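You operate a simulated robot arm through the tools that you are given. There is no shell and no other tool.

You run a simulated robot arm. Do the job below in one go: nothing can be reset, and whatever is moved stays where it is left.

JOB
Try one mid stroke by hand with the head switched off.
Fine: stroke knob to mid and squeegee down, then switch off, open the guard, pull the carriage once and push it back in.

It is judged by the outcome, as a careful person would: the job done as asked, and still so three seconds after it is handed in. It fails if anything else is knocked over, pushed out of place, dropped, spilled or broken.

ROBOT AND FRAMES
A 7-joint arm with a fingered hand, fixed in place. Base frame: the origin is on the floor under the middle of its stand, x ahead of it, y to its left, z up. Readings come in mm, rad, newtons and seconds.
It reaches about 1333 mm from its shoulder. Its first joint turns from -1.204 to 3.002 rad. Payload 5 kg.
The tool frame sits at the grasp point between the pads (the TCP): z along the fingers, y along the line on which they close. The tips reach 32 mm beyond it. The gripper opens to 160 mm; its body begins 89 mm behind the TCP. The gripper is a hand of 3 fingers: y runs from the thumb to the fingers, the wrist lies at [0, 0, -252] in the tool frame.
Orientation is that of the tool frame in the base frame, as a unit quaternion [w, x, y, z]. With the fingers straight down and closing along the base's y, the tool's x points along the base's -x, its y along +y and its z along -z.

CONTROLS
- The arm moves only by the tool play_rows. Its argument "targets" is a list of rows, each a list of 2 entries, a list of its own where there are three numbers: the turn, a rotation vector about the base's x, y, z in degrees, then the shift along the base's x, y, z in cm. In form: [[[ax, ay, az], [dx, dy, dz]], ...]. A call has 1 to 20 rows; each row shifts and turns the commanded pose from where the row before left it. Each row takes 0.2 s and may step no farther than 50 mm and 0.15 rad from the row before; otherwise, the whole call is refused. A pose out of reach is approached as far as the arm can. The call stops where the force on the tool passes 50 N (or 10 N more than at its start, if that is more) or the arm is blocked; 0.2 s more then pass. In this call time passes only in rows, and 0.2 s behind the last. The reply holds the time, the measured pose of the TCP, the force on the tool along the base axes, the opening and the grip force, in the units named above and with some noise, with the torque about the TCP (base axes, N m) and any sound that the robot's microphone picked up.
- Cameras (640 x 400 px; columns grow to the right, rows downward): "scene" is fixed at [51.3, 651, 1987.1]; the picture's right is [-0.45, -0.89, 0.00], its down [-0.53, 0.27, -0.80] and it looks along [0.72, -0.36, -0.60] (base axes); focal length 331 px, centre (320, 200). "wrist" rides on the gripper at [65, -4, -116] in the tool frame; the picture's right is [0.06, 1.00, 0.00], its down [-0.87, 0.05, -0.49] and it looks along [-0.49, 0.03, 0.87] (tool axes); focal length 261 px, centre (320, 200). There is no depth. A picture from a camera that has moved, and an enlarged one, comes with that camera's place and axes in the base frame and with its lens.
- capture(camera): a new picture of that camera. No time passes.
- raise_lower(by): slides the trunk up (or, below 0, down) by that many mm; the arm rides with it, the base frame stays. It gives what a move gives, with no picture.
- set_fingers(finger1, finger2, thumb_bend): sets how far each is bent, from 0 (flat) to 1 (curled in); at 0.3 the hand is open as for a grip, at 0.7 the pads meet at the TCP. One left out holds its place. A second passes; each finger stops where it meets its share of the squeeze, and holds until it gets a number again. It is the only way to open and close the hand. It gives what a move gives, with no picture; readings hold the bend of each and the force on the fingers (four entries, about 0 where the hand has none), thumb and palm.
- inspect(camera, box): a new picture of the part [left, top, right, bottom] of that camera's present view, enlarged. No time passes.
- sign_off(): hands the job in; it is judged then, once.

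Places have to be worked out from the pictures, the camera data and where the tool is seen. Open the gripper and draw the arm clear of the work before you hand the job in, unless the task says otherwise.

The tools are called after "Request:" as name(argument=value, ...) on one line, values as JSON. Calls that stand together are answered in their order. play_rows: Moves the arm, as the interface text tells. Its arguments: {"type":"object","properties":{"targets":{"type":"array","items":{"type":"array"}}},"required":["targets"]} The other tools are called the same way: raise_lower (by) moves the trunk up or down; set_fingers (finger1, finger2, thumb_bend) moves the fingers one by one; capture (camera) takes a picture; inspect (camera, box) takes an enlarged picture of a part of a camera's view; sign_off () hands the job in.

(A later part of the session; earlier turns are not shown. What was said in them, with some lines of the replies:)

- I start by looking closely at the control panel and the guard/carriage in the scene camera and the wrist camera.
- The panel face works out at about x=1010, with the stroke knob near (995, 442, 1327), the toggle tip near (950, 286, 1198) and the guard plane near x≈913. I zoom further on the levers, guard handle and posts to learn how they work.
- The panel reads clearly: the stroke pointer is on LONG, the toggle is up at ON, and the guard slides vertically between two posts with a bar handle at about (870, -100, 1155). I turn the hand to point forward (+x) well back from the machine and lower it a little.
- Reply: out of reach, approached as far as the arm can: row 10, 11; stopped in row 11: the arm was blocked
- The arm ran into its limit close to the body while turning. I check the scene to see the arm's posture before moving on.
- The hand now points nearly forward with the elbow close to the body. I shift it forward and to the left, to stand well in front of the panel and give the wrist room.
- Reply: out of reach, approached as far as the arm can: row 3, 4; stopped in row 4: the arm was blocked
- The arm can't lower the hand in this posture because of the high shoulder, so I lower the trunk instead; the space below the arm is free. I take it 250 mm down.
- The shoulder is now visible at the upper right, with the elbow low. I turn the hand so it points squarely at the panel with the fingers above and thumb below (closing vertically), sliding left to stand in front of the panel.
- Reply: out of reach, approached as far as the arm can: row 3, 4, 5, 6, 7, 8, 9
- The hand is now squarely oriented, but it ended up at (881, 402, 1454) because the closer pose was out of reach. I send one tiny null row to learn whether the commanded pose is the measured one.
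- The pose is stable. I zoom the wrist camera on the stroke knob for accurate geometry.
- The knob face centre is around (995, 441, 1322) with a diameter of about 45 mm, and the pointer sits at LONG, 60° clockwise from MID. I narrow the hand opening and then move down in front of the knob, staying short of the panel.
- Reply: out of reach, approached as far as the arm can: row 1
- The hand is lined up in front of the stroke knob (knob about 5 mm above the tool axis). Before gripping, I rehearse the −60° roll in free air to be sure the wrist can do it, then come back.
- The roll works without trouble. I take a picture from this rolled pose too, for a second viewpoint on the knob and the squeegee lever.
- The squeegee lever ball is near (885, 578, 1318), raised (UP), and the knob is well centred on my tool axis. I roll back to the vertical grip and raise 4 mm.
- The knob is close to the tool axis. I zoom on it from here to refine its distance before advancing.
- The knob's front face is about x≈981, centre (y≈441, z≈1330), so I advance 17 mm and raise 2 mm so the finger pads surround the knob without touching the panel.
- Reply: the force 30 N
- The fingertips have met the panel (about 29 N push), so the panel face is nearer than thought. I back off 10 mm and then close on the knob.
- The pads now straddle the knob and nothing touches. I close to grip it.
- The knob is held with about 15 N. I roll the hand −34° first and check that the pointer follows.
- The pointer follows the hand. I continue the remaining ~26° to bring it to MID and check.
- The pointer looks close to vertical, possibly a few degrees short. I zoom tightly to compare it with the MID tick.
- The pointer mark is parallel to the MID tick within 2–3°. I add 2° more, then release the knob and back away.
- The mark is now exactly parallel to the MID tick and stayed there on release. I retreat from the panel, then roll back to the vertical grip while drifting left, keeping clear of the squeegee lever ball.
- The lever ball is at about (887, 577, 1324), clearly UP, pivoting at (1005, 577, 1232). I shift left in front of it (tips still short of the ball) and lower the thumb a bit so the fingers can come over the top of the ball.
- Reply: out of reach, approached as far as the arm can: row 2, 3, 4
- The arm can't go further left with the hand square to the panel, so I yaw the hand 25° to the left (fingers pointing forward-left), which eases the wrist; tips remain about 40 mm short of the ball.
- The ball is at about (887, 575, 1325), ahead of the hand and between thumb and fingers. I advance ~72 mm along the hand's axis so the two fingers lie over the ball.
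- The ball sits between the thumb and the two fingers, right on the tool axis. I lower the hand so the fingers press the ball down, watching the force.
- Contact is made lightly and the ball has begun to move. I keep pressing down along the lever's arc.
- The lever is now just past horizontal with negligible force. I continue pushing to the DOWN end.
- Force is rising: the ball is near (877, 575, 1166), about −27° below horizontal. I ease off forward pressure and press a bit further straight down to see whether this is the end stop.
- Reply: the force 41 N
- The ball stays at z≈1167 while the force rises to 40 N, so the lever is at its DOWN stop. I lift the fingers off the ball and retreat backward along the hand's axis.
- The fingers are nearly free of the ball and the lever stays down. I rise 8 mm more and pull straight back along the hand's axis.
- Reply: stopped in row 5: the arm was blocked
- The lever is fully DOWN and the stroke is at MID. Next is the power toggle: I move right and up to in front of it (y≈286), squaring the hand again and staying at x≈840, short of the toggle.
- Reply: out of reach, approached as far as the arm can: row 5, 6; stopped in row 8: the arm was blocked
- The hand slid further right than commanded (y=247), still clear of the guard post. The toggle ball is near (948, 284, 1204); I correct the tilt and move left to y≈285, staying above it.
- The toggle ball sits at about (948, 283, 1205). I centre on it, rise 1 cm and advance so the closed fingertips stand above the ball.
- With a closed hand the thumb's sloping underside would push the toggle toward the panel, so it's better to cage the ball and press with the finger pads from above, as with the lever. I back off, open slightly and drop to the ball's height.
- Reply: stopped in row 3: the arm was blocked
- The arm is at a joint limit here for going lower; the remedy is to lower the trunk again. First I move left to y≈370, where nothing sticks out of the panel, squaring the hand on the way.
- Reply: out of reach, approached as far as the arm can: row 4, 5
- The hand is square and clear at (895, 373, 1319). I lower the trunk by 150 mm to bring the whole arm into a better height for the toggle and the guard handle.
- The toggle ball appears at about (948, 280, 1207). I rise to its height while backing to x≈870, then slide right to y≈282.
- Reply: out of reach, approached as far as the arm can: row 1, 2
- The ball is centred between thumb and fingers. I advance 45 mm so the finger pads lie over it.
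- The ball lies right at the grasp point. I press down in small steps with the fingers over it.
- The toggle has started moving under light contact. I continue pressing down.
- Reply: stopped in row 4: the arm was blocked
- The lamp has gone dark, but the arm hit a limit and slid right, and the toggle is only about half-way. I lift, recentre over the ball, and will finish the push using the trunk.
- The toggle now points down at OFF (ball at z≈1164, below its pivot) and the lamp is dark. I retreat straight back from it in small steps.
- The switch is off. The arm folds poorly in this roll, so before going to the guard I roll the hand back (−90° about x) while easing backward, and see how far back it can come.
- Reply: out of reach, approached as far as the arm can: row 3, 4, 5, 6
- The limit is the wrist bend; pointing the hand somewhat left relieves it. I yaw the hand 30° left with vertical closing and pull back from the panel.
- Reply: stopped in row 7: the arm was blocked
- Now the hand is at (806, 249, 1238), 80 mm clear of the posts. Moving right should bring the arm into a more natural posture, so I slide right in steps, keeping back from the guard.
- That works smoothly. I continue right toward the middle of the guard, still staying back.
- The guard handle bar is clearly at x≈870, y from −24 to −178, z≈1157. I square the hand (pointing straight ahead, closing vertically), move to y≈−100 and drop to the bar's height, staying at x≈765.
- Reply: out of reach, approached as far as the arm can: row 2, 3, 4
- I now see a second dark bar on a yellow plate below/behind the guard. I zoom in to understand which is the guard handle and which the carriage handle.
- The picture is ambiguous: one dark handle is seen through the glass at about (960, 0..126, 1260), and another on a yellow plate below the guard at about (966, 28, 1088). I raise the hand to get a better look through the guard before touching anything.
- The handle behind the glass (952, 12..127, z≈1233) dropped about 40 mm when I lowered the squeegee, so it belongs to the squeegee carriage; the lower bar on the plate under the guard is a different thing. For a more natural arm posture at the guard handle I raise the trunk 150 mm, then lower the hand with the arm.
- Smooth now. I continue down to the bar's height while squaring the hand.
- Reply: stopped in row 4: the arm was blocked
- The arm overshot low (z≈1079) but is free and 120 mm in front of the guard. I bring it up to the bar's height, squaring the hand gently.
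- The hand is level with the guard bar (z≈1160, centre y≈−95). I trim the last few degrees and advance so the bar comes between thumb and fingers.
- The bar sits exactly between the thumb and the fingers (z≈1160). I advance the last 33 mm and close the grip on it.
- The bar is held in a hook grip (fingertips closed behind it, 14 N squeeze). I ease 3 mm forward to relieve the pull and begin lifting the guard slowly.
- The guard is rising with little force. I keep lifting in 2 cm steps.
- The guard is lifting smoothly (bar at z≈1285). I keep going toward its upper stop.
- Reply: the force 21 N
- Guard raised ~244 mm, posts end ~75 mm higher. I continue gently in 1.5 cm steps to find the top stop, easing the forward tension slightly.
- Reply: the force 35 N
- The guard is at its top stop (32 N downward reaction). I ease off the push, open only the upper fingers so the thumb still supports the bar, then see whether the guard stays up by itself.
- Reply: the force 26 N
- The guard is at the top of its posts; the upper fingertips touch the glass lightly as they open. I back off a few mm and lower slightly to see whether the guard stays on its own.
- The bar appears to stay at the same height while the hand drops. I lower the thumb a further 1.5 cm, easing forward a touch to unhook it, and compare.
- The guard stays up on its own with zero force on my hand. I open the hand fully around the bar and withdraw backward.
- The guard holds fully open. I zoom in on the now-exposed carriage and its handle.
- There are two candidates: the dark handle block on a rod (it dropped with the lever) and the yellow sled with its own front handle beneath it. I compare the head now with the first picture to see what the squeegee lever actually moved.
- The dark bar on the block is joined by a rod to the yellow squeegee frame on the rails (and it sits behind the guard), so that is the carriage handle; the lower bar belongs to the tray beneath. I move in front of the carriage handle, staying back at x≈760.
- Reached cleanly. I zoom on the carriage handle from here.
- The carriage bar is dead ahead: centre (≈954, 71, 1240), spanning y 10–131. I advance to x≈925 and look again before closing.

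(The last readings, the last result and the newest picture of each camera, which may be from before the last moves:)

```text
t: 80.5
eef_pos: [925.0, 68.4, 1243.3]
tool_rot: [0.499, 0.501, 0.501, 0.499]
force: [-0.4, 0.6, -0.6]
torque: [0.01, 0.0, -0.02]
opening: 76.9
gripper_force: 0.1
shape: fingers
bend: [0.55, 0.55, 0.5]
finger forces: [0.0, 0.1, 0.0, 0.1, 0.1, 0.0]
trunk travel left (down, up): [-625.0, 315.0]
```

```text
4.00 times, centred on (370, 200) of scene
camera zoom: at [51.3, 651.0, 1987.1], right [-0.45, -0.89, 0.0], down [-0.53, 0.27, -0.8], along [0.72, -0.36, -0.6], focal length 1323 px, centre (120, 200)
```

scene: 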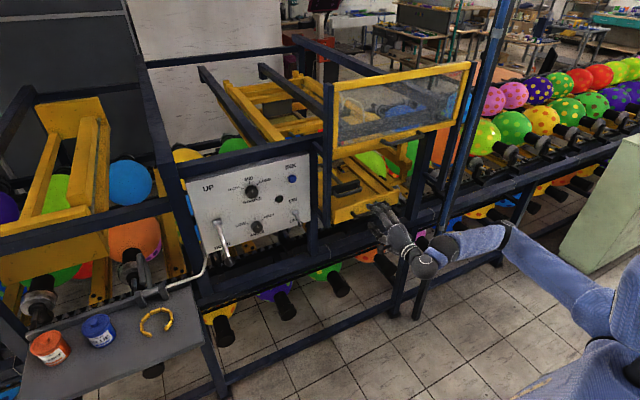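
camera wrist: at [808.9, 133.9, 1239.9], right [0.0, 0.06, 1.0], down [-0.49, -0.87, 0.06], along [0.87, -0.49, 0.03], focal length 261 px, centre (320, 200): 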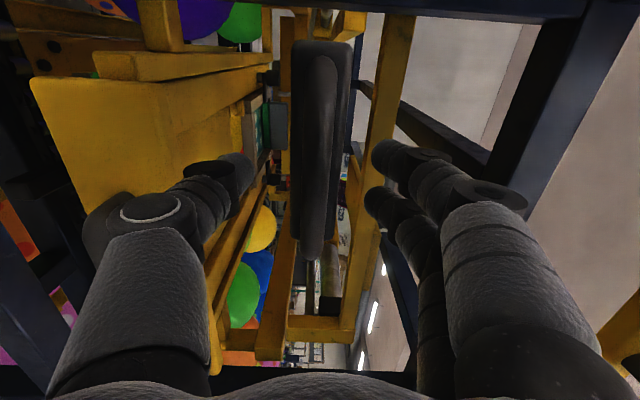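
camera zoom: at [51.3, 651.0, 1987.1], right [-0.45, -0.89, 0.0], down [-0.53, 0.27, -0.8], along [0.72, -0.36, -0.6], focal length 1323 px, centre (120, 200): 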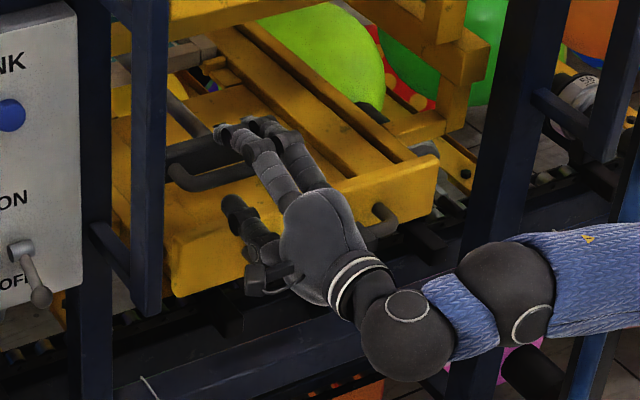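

The bar is at about x≈942 and centred between thumb and fingers. I advance 10 mm more (same geometry that worked on the guard bar) and close.

Request:
play_rows(targets=[[[0, 0, 0], [1.0, 0.1, -0.2]]])

Request:
set_fingers(finger1=0.75, finger2=0.75, thumb_bend=0.75)

Request:
capture(camera="wrist")

Request:
inspect(camera="scene", box=[310, 150, 430, 250])

```text
t: 80.9
eef_pos: [935.4, 69.8, 1240.0]
tool_rot: [0.5, 0.5, 0.501, 0.499]
force: [0.8, -0.5, 0.5]
torque: [0.01, -0.02, 0.02]
opening: 76.6
gripper_force: 0.1
shape: fingers
bend: [0.55, 0.55, 0.5]
finger forces: [0.0, 0.1, 0.0, 0.0, 0.0, 0.1]
trunk travel left (down, up): [-625.0, 315.0]
```

```text
t: 81.9
eef_pos: [935.4, 69.9, 1238.9]
tool_rot: [0.5, 0.5, 0.501, 0.499]
force: [1.9, 0.0, -3.4]
torque: [0.0, 0.03, -0.02]
opening: 5.9
gripper_force: 7.1
shape: fingers
bend: [0.74, 0.74, 0.73]
finger forces: [3.0, 3.0, 0.1, 0.0, 7.9, 0.0]
trunk travel left (down, up): [-625.0, 315.0]
```

```text
taken
camera wrist: at [819.5, 134.9, 1236.8], right [0.0, 0.06, 1.0], down [-0.49, -0.87, 0.06], along [0.87, -0.49, 0.03], focal length 261 px, centre (320, 200)
```

wrist: 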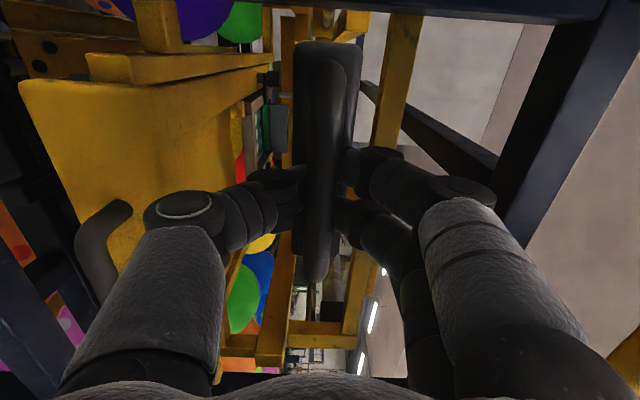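

```text
4.00 times, centred on (370, 200) of scene
camera zoom: at [51.3, 651.0, 1987.1], right [-0.45, -0.89, 0.0], down [-0.53, 0.27, -0.8], along [0.72, -0.36, -0.6], focal length 1323 px, centre (120, 200)
```

zoom: 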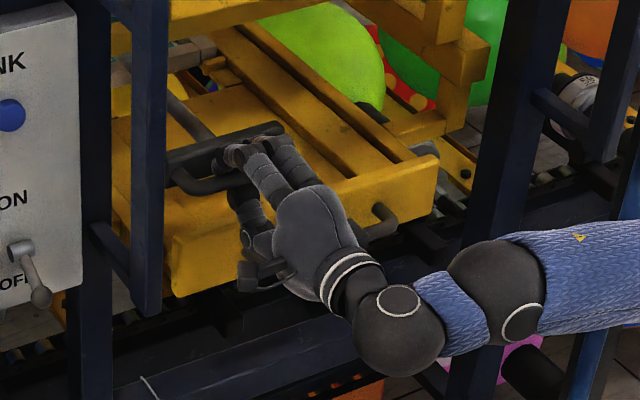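

The fingers are hooked closed behind the carriage bar. I pull straight back slowly and watch the force and the motion.

Request:
play_rows(targets=[[[0, 0, 0], [-1, 0, 0]], [[0, 0, 0], [-1, 0, 0]], [[0, 0, 0], [-1, 0, 0]], [[0, 0, 0], [-1, 0, 0]]])

Request:
capture(camera="scene")

Request:
capture(camera="wrist")

```text
t: 82.9
eef_pos: [896.1, 70.3, 1239.8]
tool_rot: [0.5, 0.501, 0.501, 0.499]
force: [1.7, -3.6, 0.3]
torque: [0.01, 0.01, -0.02]
opening: 5.4
gripper_force: 7.2
shape: fingers
bend: [0.74, 0.74, 0.73]
finger forces: [3.5, 3.4, 0.0, 0.1, 7.7, 0.0]
trunk travel left (down, up): [-625.0, 315.0]
```

```text
taken
```

scene: 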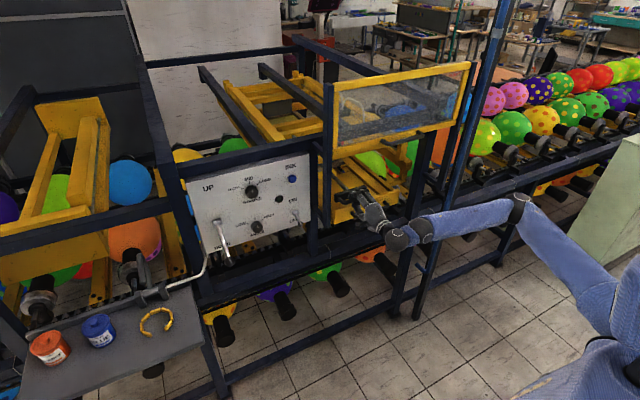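

```text
taken
camera wrist: at [780.2, 135.3, 1236.2], right [0.0, 0.06, 1.0], down [-0.49, -0.87, 0.06], along [0.87, -0.49, 0.03], focal length 261 px, centre (320, 200)
```

wrist: 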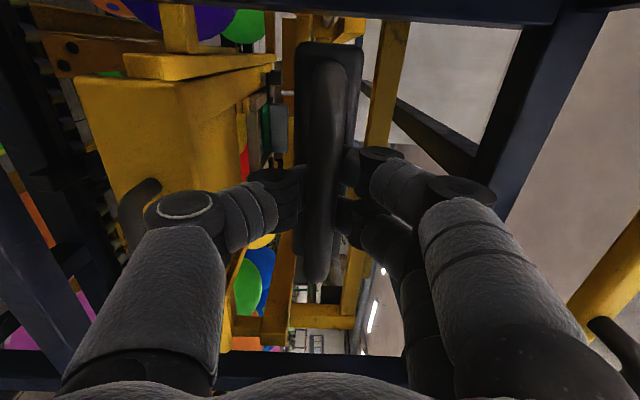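

The carriage follows with almost no force. I keep pulling in steps toward its stop.

Request:
play_rows(targets=[[[0, 0, 0], [-1.5, 0, 0]], [[0, 0, 0], [-1.5, 0, 0]], [[0, 0, 0], [-1.5, 0, 0]], [[0, 0, 0], [-1.5, 0, 0]], [[0, 0, 0], [-1.5, 0, 0]]])

Request:
inspect(camera="scene", box=[180, 50, 440, 250])

Request:
capture(camera="wrist")

```text
t: 84.1
eef_pos: [823.2, 69.7, 1237.9]
tool_rot: [0.499, 0.501, 0.501, 0.499]
force: [12.3, 0.5, 3.9]
torque: [0.0, -0.03, 0.0]
opening: 5.7
gripper_force: 8.4
shape: fingers
bend: [0.73, 0.73, 0.72]
finger forces: [5.7, 5.7, 0.1, 0.0, 6.1, 0.0]
trunk travel left (down, up): [-625.0, 315.0]
```

```text
2.00 times, centred on (310, 150) of scene
camera zoom: at [51.3, 651.0, 1987.1], right [-0.45, -0.89, 0.0], down [-0.53, 0.27, -0.8], along [0.72, -0.36, -0.6], focal length 662 px, centre (340, 300)
```

zoom: 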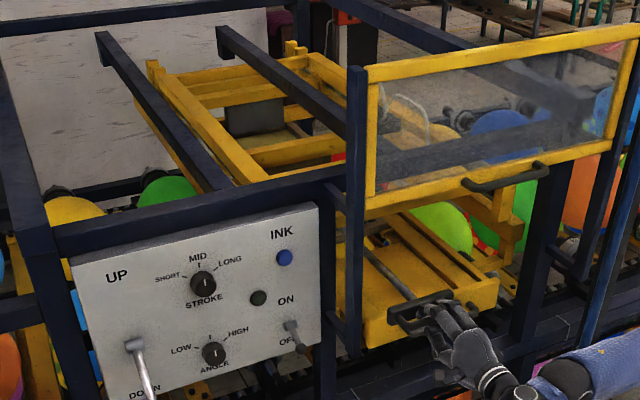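

```text
taken
camera wrist: at [707.2, 135.0, 1234.8], right [0.0, 0.06, 1.0], down [-0.49, -0.87, 0.06], along [0.87, -0.49, 0.03], focal length 261 px, centre (320, 200)
```

wrist: 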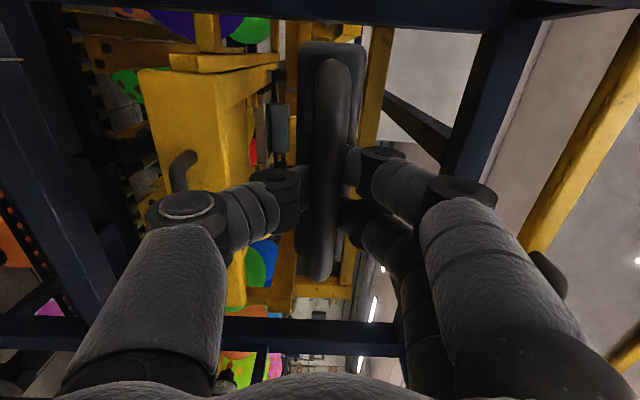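

The handle and its rod have come out 112 mm, and force has risen to 12 N. I pull a little further in small steps to find whether this is the stop.

Request:
play_rows(targets=[[[0, 0, 0], [-0.5, 0, 0]], [[0, 0, 0], [-0.5, 0, 0]]])

Request:
capture(camera="wrist")

Request:
inspect(camera="scene", box=[180, 50, 440, 250])

```text
t: 84.7
eef_pos: [814.7, 68.5, 1235.0]
tool_rot: [0.5, 0.502, 0.501, 0.497]
force: [37.5, 2.3, -0.2]
torque: [-0.03, 0.27, 0.06]
opening: 10.4
gripper_force: 16.1
shape: fingers
bend: [0.71, 0.71, 0.72]
finger forces: [11.9, 11.9, 0.0, 0.1, 8.6, 0.0]
trunk travel left (down, up): [-625.0, 315.0]
```

```text
taken
camera wrist: at [698.9, 134.7, 1232.6], right [0.01, 0.06, 1.0], down [-0.49, -0.87, 0.06], along [0.87, -0.49, 0.03], focal length 261 px, centre (320, 200)
```

wrist: 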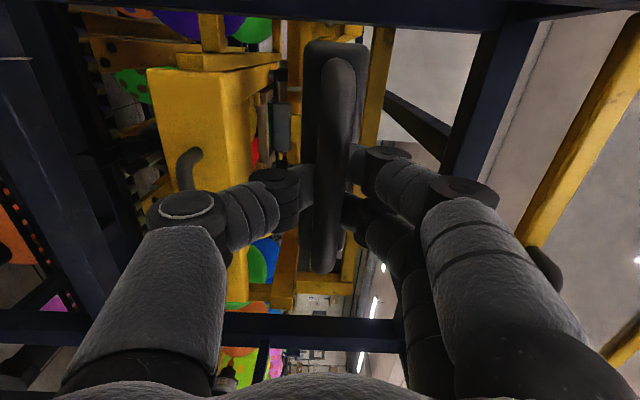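

```text
2.00 times, centred on (310, 150) of scene
camera zoom: at [51.3, 651.0, 1987.1], right [-0.45, -0.89, 0.0], down [-0.53, 0.27, -0.8], along [0.72, -0.36, -0.6], focal length 662 px, centre (340, 300)
```

zoom: 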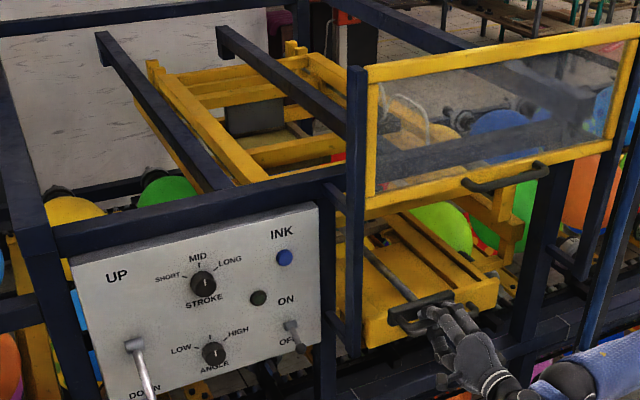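

That is the stop: force jumped to 37 N at about 113 mm of travel, the mid stroke. I relieve the pull, open the hand, and check where the bar sits before pushing it back.

Request:
play_rows(targets=[[[0, 0, 0], [0.5, 0, 0]], [[0, 0, 0], [0.4, 0, 0]]])

Request:
set_fingers(finger1=0.58, finger2=0.58, thumb_bend=0.55)

Request:
capture(camera="wrist")

Request:
inspect(camera="scene", box=[310, 150, 430, 250])

```text
t: 85.3
eef_pos: [818.1, 70.4, 1238.8]
tool_rot: [0.499, 0.5, 0.501, 0.5]
force: [4.1, -2.2, -2.3]
torque: [0.0, 0.03, -0.03]
opening: 6.2
gripper_force: 7.6
shape: fingers
bend: [0.74, 0.74, 0.73]
finger forces: [3.7, 3.8, 0.0, 0.0, 6.8, 0.0]
trunk travel left (down, up): [-625.0, 315.0]
```

```text
t: 86.3
eef_pos: [819.4, 70.4, 1239.7]
tool_rot: [0.499, 0.5, 0.5, 0.5]
force: [0.3, 0.2, 0.2]
torque: [0.01, 0.0, -0.02]
opening: 62.2
gripper_force: 0.1
shape: fingers
bend: [0.57, 0.57, 0.55]
finger forces: [0.1, 0.0, 0.0, 0.1, 0.1, 0.0]
trunk travel left (down, up): [-625.0, 315.0]
```

```text
taken
camera wrist: at [703.6, 134.6, 1235.9], right [0.0, 0.06, 1.0], down [-0.49, -0.87, 0.06], along [0.87, -0.49, 0.03], focal length 261 px, centre (320, 200)
```

wrist: 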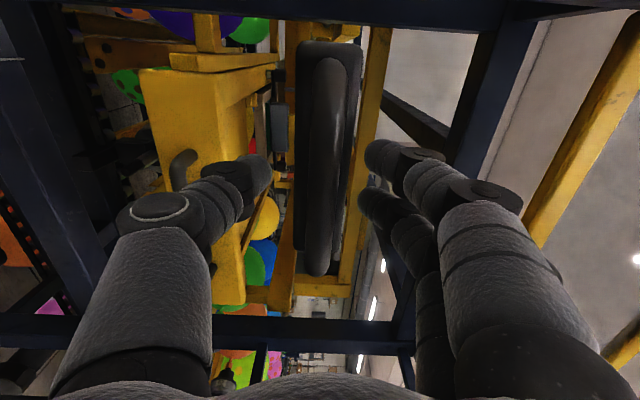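

```text
4.00 times, centred on (370, 200) of scene
camera zoom: at [51.3, 651.0, 1987.1], right [-0.45, -0.89, 0.0], down [-0.53, 0.27, -0.8], along [0.72, -0.36, -0.6], focal length 1323 px, centre (120, 200)
```

zoom: 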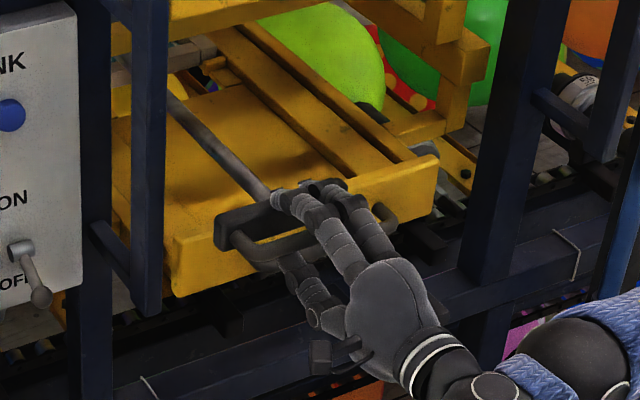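

The carriage is fully out at its mid-stroke stop and stays there. To push it back in I withdraw until the tips are in front of the bar, then close the tips to a narrow notch that will push the bar squarely.

Request:
play_rows(targets=[[[0, 0, 0], [-1.5, 0, 0.1]], [[0, 0, 0], [-1.5, 0, 0.1]], [[0, 0, 0], [-1.5, 0, 0]]])

Request:
set_fingers(finger1=0.7, finger2=0.7, thumb_bend=0.7)

Request:
capture(camera="wrist")

Request:
inspect(camera="scene", box=[310, 150, 430, 250])

```text
t: 87.1
eef_pos: [775.9, 71.0, 1241.7]
tool_rot: [0.5, 0.5, 0.501, 0.499]
force: [0.3, -0.1, 0.6]
torque: [-0.02, 0.01, 0.01]
opening: 62.2
gripper_force: 0.0
shape: fingers
bend: [0.57, 0.57, 0.55]
finger forces: [0.1, 0.1, 0.1, 0.0, 0.1, 0.0]
trunk travel left (down, up): [-625.0, 315.0]
```

```text
t: 88.1
eef_pos: [776.4, 71.5, 1239.3]
tool_rot: [0.5, 0.501, 0.5, 0.499]
force: [-0.1, 0.6, 0.4]
torque: [-0.01, 0.0, 0.0]
opening: 13.1
gripper_force: 0.0
shape: fingers
bend: [0.7, 0.7, 0.7]
finger forces: [0.0, 0.0, 0.0, 0.0, 0.0, 0.0]
trunk travel left (down, up): [-625.0, 315.0]
```

```text
taken
camera wrist: at [660.2, 136.7, 1237.3], right [0.0, 0.06, 1.0], down [-0.49, -0.87, 0.06], along [0.87, -0.49, 0.03], focal length 261 px, centre (320, 200)
```

wrist: 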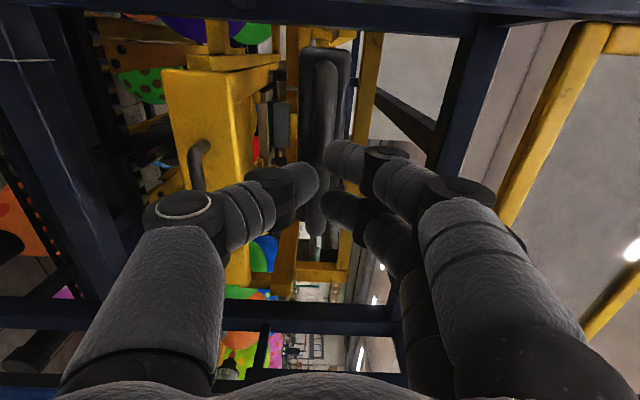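

```text
4.00 times, centred on (370, 200) of scene
camera zoom: at [51.3, 651.0, 1987.1], right [-0.45, -0.89, 0.0], down [-0.53, 0.27, -0.8], along [0.72, -0.36, -0.6], focal length 1323 px, centre (120, 200)
```

zoom: 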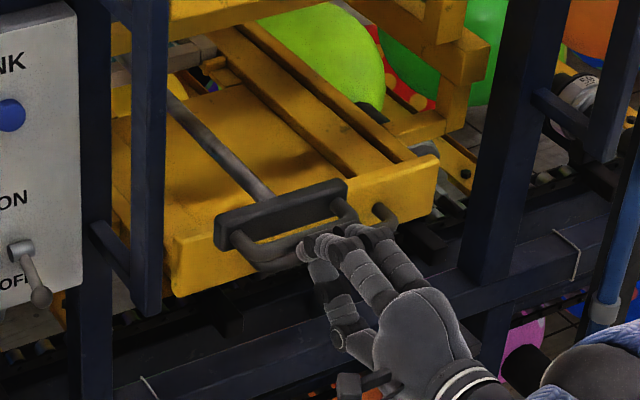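

The notch of thumb and fingertips is lined up with the bar. I push forward gently and check that the carriage follows.

Request:
play_rows(targets=[[[0, 0, 0], [1, 0, 0.1]], [[0, 0, 0], [1, 0, 0]], [[0, 0, 0], [1, 0, 0]], [[0, 0, 0], [1, 0, 0]]])

Request:
capture(camera="wrist")

Request:
inspect(camera="scene", box=[310, 150, 430, 250])

```text
t: 89.1
eef_pos: [813.7, 71.5, 1242.5]
tool_rot: [0.499, 0.5, 0.501, 0.499]
force: [-2.7, 2.5, -1.7]
torque: [0.04, 0.08, 0.08]
opening: 12.9
gripper_force: 1.7
shape: fingers
bend: [0.7, 0.7, 0.7]
finger forces: [0.1, 0.0, 0.0, 0.0, 3.3, 0.0]
trunk travel left (down, up): [-625.0, 315.0]
```

```text
taken
camera wrist: at [698.6, 135.6, 1239.3], right [0.0, 0.06, 1.0], down [-0.49, -0.87, 0.06], along [0.87, -0.49, 0.03], focal length 261 px, centre (320, 200)
```

wrist: 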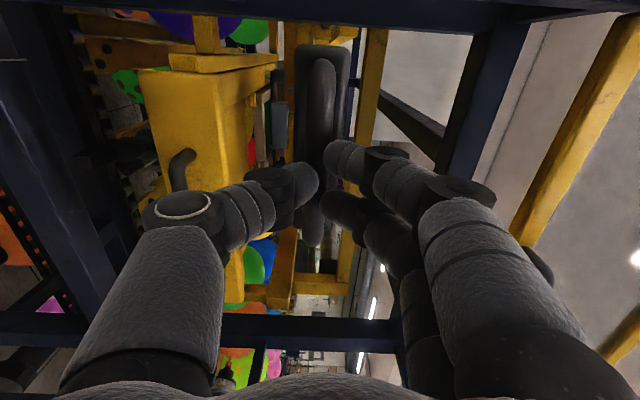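

```text
4.00 times, centred on (370, 200) of scene
camera zoom: at [51.3, 651.0, 1987.1], right [-0.45, -0.89, 0.0], down [-0.53, 0.27, -0.8], along [0.72, -0.36, -0.6], focal length 1323 px, centre (120, 200)
```

zoom: 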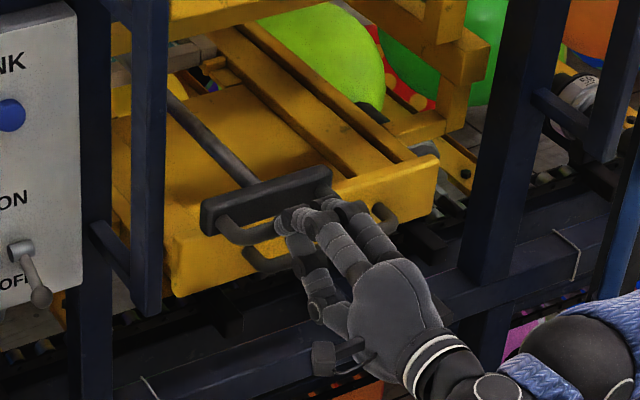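

The carriage is moving back in with about 3 N. I continue pushing.

Request:
play_rows(targets=[[[0, 0, 0], [1.3, 0, -0.1]], [[0, 0, 0], [1.3, 0, -0.1]], [[0, 0, 0], [1.3, 0, 0]], [[0, 0, 0], [1.3, 0, 0]], [[0, 0, 0], [1.3, 0, 0]]])

Request:
capture(camera="wrist")

Request:
inspect(camera="scene", box=[310, 150, 430, 250])

```text
t: 90.3
eef_pos: [876.9, 68.8, 1238.0]
tool_rot: [0.499, 0.5, 0.5, 0.5]
force: [-2.2, -0.3, 3.7]
torque: [-0.01, -0.12, 0.01]
opening: 14.0
gripper_force: 2.6
shape: fingers
bend: [0.69, 0.69, 0.7]
finger forces: [2.2, 2.2, 0.1, 0.0, 0.1, 0.0]
trunk travel left (down, up): [-625.0, 315.0]
```

```text
taken
camera wrist: at [762.4, 135.0, 1235.7], right [0.0, 0.06, 1.0], down [-0.49, -0.87, 0.05], along [0.87, -0.49, 0.03], focal length 261 px, centre (320, 200)
```

wrist: 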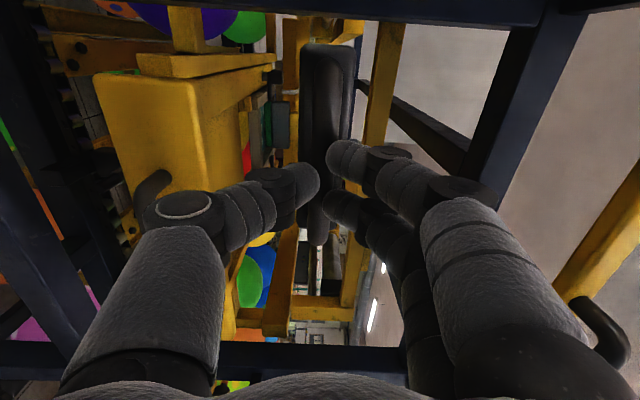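

```text
4.00 times, centred on (370, 200) of scene
camera zoom: at [51.3, 651.0, 1987.1], right [-0.45, -0.89, 0.0], down [-0.53, 0.27, -0.8], along [0.72, -0.36, -0.6], focal length 1323 px, centre (120, 200)
```

zoom: 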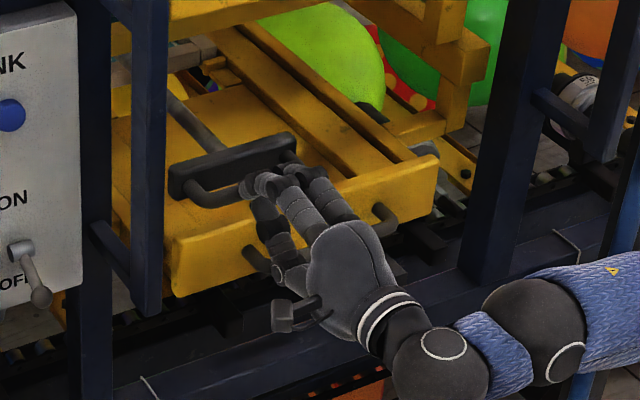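

It follows well. I raise 2 mm to recentre and push on toward the inner stop.

Request:
play_rows(targets=[[[0, 0, 0], [1, 0, 0.15]], [[0, 0, 0], [1, 0, 0]], [[0, 0, 0], [0.8, 0, 0]], [[0, 0, 0], [0.6, 0, 0]]])

Request:
capture(camera="wrist")

Request:
inspect(camera="scene", box=[310, 150, 430, 250])

```text
t: 91.3
eef_pos: [911.2, 69.2, 1241.6]
tool_rot: [0.501, 0.5, 0.5, 0.5]
force: [-14.2, -3.4, -1.8]
torque: [-0.01, 0.04, -0.07]
opening: 13.2
gripper_force: 7.1
shape: fingers
bend: [0.7, 0.7, 0.7]
finger forces: [2.9, 2.8, 0.1, 0.0, 8.0, 0.1]
trunk travel left (down, up): [-625.0, 315.0]
```

```text
taken
camera wrist: at [794.4, 135.3, 1238.2], right [0.0, 0.06, 1.0], down [-0.49, -0.87, 0.06], along [0.87, -0.49, 0.03], focal length 261 px, centre (320, 200)
```

wrist: 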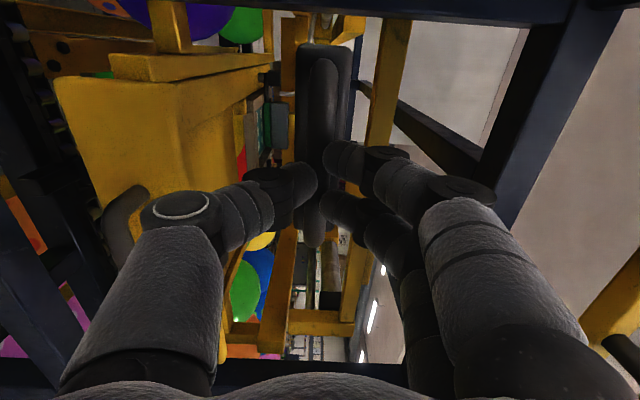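

```text
4.00 times, centred on (370, 200) of scene
camera zoom: at [51.3, 651.0, 1987.1], right [-0.45, -0.89, 0.0], down [-0.53, 0.27, -0.8], along [0.72, -0.36, -0.6], focal length 1323 px, centre (120, 200)
```

zoom: 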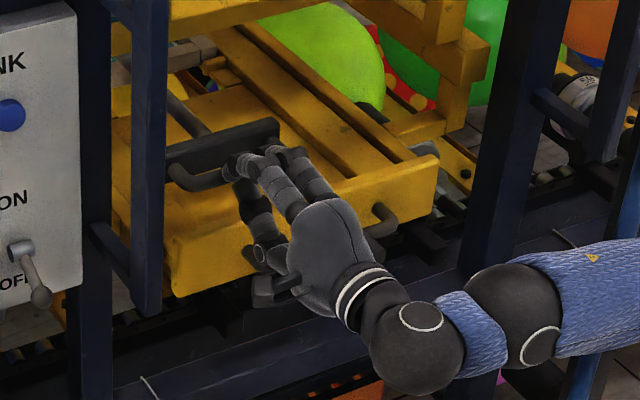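

Force is 14 N and the handle looks back at its original spot. I press a few mm more to confirm it is against its inner stop.

Request:
play_rows(targets=[[[0, 0, 0], [0.4, 0, 0]], [[0, 0, 0], [0.3, 0, 0]]])

Request:
inspect(camera="scene", box=[325, 165, 385, 215])

```text
t: 91.9
eef_pos: [913.5, 70.6, 1242.1]
tool_rot: [0.499, 0.499, 0.501, 0.501]
force: [-41.3, -10.9, -5.3]
torque: [-0.02, 0.22, -0.25]
opening: 13.8
gripper_force: 20.3
shape: fingers
bend: [0.71, 0.71, 0.71]
finger forces: [7.8, 8.2, 0.0, 0.0, 24.4, 0.1]
trunk travel left (down, up): [-625.0, 315.0]
stopped in row 2: the force on the tool passed its limit at 54 N (the readings are from after the stop); the commanded pose is now the measured one
```

```text
8.00 times, centred on (355, 190) of scene
camera zoom: at [51.3, 651.0, 1987.1], right [-0.45, -0.89, 0.0], down [-0.53, 0.27, -0.8], along [0.72, -0.36, -0.6], focal length 2647 px, centre (40, 280)
```

zoom: 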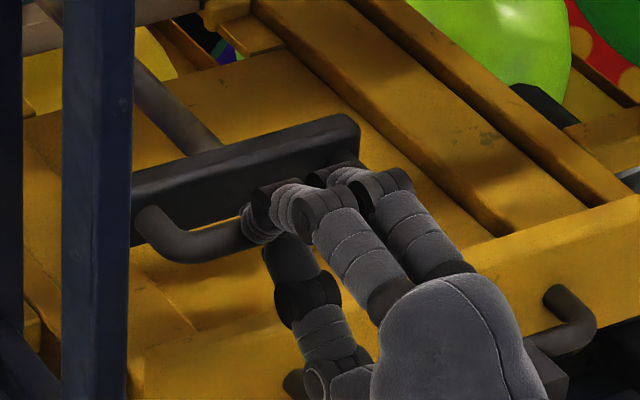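

The carriage is firmly home (stop at 41–54 N, plate exactly at its original pixel position). I retreat the hand and check that the carriage stays in.

Request:
play_rows(targets=[[[0, 0, 0], [-1, 0, 0]], [[0, 0, 0], [-1.5, 0, 0]], [[0, 0, 0], [-2, 0, 0]], [[0, 0, 0], [-2.5, 0, 0]], [[0, 0, 0], [-2.5, 0, 0]], [[0, 0, 0], [-2.5, 0, 0]], [[0, 0, 0], [-2.5, 0, 0]]])

Request:
inspect(camera="scene", box=[325, 165, 385, 215])

Request:
capture(camera="scene")

```text
t: 93.5
eef_pos: [773.7, 71.5, 1239.3]
tool_rot: [0.498, 0.499, 0.503, 0.5]
force: [-0.3, -0.4, -0.2]
torque: [0.01, 0.01, -0.01]
opening: 12.6
gripper_force: 0.0
shape: fingers
bend: [0.7, 0.7, 0.7]
finger forces: [0.1, 0.0, 0.0, 0.0, 0.0, 0.1]
trunk travel left (down, up): [-625.0, 315.0]
```

```text
8.00 times, centred on (355, 190) of scene
camera zoom: at [51.3, 651.0, 1987.1], right [-0.45, -0.89, 0.0], down [-0.53, 0.27, -0.8], along [0.72, -0.36, -0.6], focal length 2647 px, centre (40, 280)
```

zoom: 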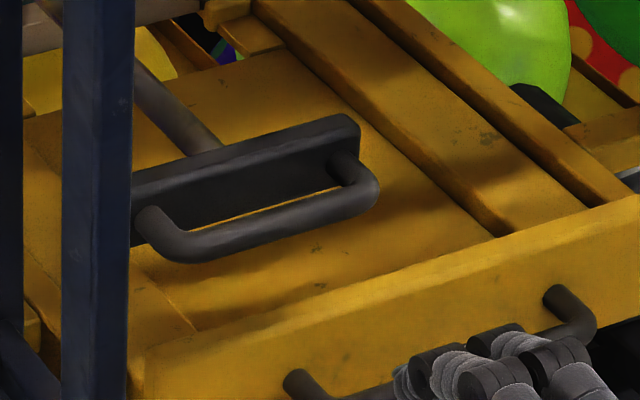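

```text
taken
```

scene: 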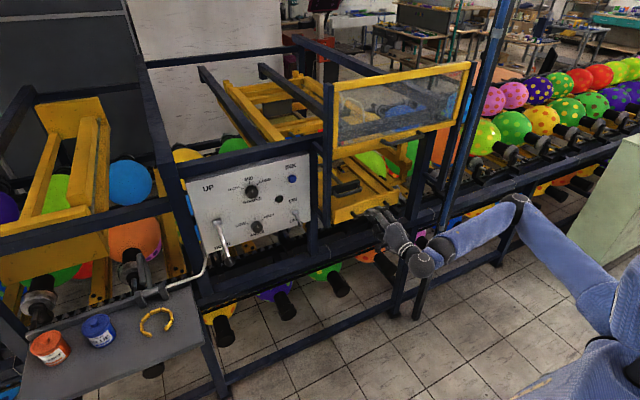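

The carriage stayed fully in. I check the panel state close-up and take one more wrist look to verify that nothing else is displaced.

Request:
inspect(camera="scene", box=[180, 140, 330, 270])

Request:
inspect(camera="wrist", box=[150, 0, 450, 200])

Request:
inspect(camera="scene", box=[220, 60, 340, 140])

```text
3.08 times, centred on (255, 205) of scene
camera zoom: at [51.3, 651.0, 1987.1], right [-0.45, -0.89, 0.0], down [-0.53, 0.27, -0.8], along [0.72, -0.36, -0.6], focal length 1018 px, centre (520, 185)
```

zoom: 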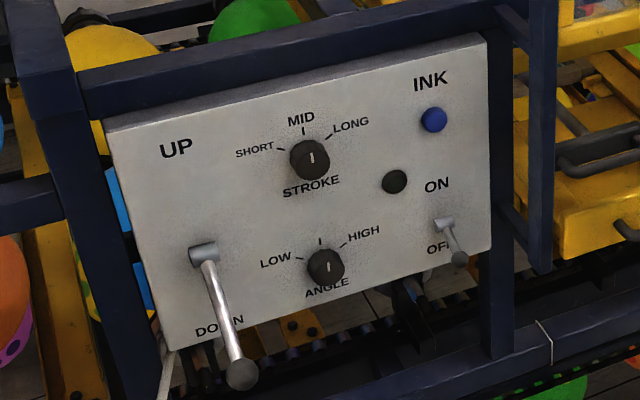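

```text
2.00 times, centred on (300, 100) of wrist
camera zoom: at [657.7, 137.1, 1237.0], right [0.0, 0.06, 1.0], down [-0.49, -0.87, 0.06], along [0.87, -0.49, 0.03], focal length 521 px, centre (360, 400)
```

zoom: 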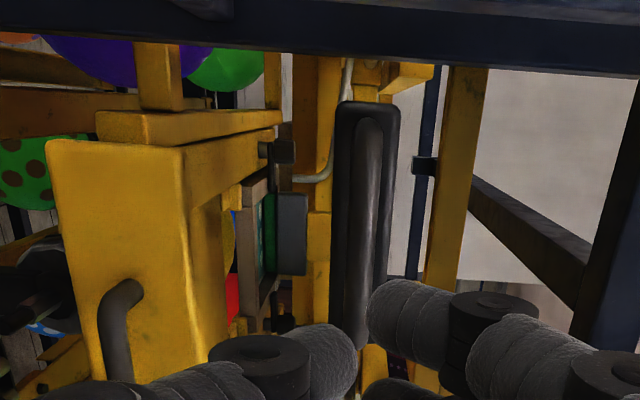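

```text
5.00 times, centred on (280, 100) of scene
camera zoom: at [51.3, 651.0, 1987.1], right [-0.45, -0.89, 0.0], down [-0.53, 0.27, -0.8], along [0.72, -0.36, -0.6], focal length 1654 px, centre (520, 700)
```

zoom: 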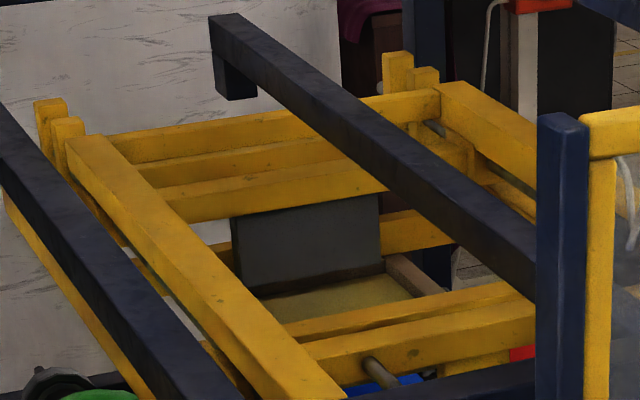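

Everything is as asked: stroke MID, lever DOWN, switch OFF (lamp dark), guard up, carriage back in. I open the hand and draw the arm a little further back.

Request:
set_fingers(finger1=0.3, finger2=0.3, thumb_bend=0.3)

Request:
play_rows(targets=[[[0, 0, 0], [-1.5, 0, 0.5]], [[0, 0, 0], [-1.5, 0, 0.5]], [[0, 0, 0], [-1.5, 0, 0.5]], [[0, 0, 0], [-1.5, 0, 0.5]]])

Request:
capture(camera="scene")

```text
t: 94.5
eef_pos: [775.0, 73.2, 1239.6]
tool_rot: [0.498, 0.499, 0.503, 0.5]
force: [0.1, 0.3, 0.3]
torque: [0.02, 0.02, -0.03]
opening: 167.6
gripper_force: 0.1
shape: fingers
bend: [0.3, 0.3, 0.3]
finger forces: [0.0, 0.0, 0.0, 0.0, 0.0, 0.0]
trunk travel left (down, up): [-625.0, 315.0]
```

```text
t: 95.5
eef_pos: [712.2, 72.4, 1260.1]
tool_rot: [0.499, 0.501, 0.502, 0.499]
force: [0.7, -0.1, 0.4]
torque: [0.02, 0.02, 0.03]
opening: 167.4
gripper_force: 0.0
shape: fingers
bend: [0.3, 0.3, 0.3]
finger forces: [0.1, 0.0, 0.0, 0.0, 0.0, 0.0]
trunk travel left (down, up): [-625.0, 315.0]
```

```text
taken
```

scene: 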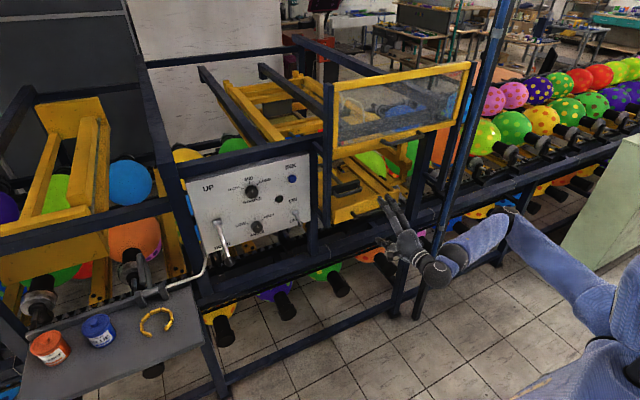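

The arm is clear at x≈712 with the hand open, and the guard is still up. The carriage is in, the stroke is at MID, the squeegee lever is DOWN and the switch is OFF, so I hand the job in.

Request:
sign_off()

```text
The job is handed in.
```

I did one mid stroke by hand with the head switched off, and the job is handed in. No result has come back yet.

- **Stroke knob:** turned from LONG to MID.
- **Squeegee lever:** pushed down to its stop.
- **Switch:** set to OFF, and the lamp went dark.
- **Guard:** lifted to its top stop. It stays up by itself, and I left it open because closing it wasn't part of the job.
- **Carriage:** pulled out once, about 113 mm, until it hit a stop, then pushed back in until it seated.

There were two handles near the guard. I pulled the one behind it, because the squeegee moved along with it. I didn't touch the handle on the yellow tray below.

The hand is open and clear of the machine. In the last pictures I saw nothing knocked over or out of place.
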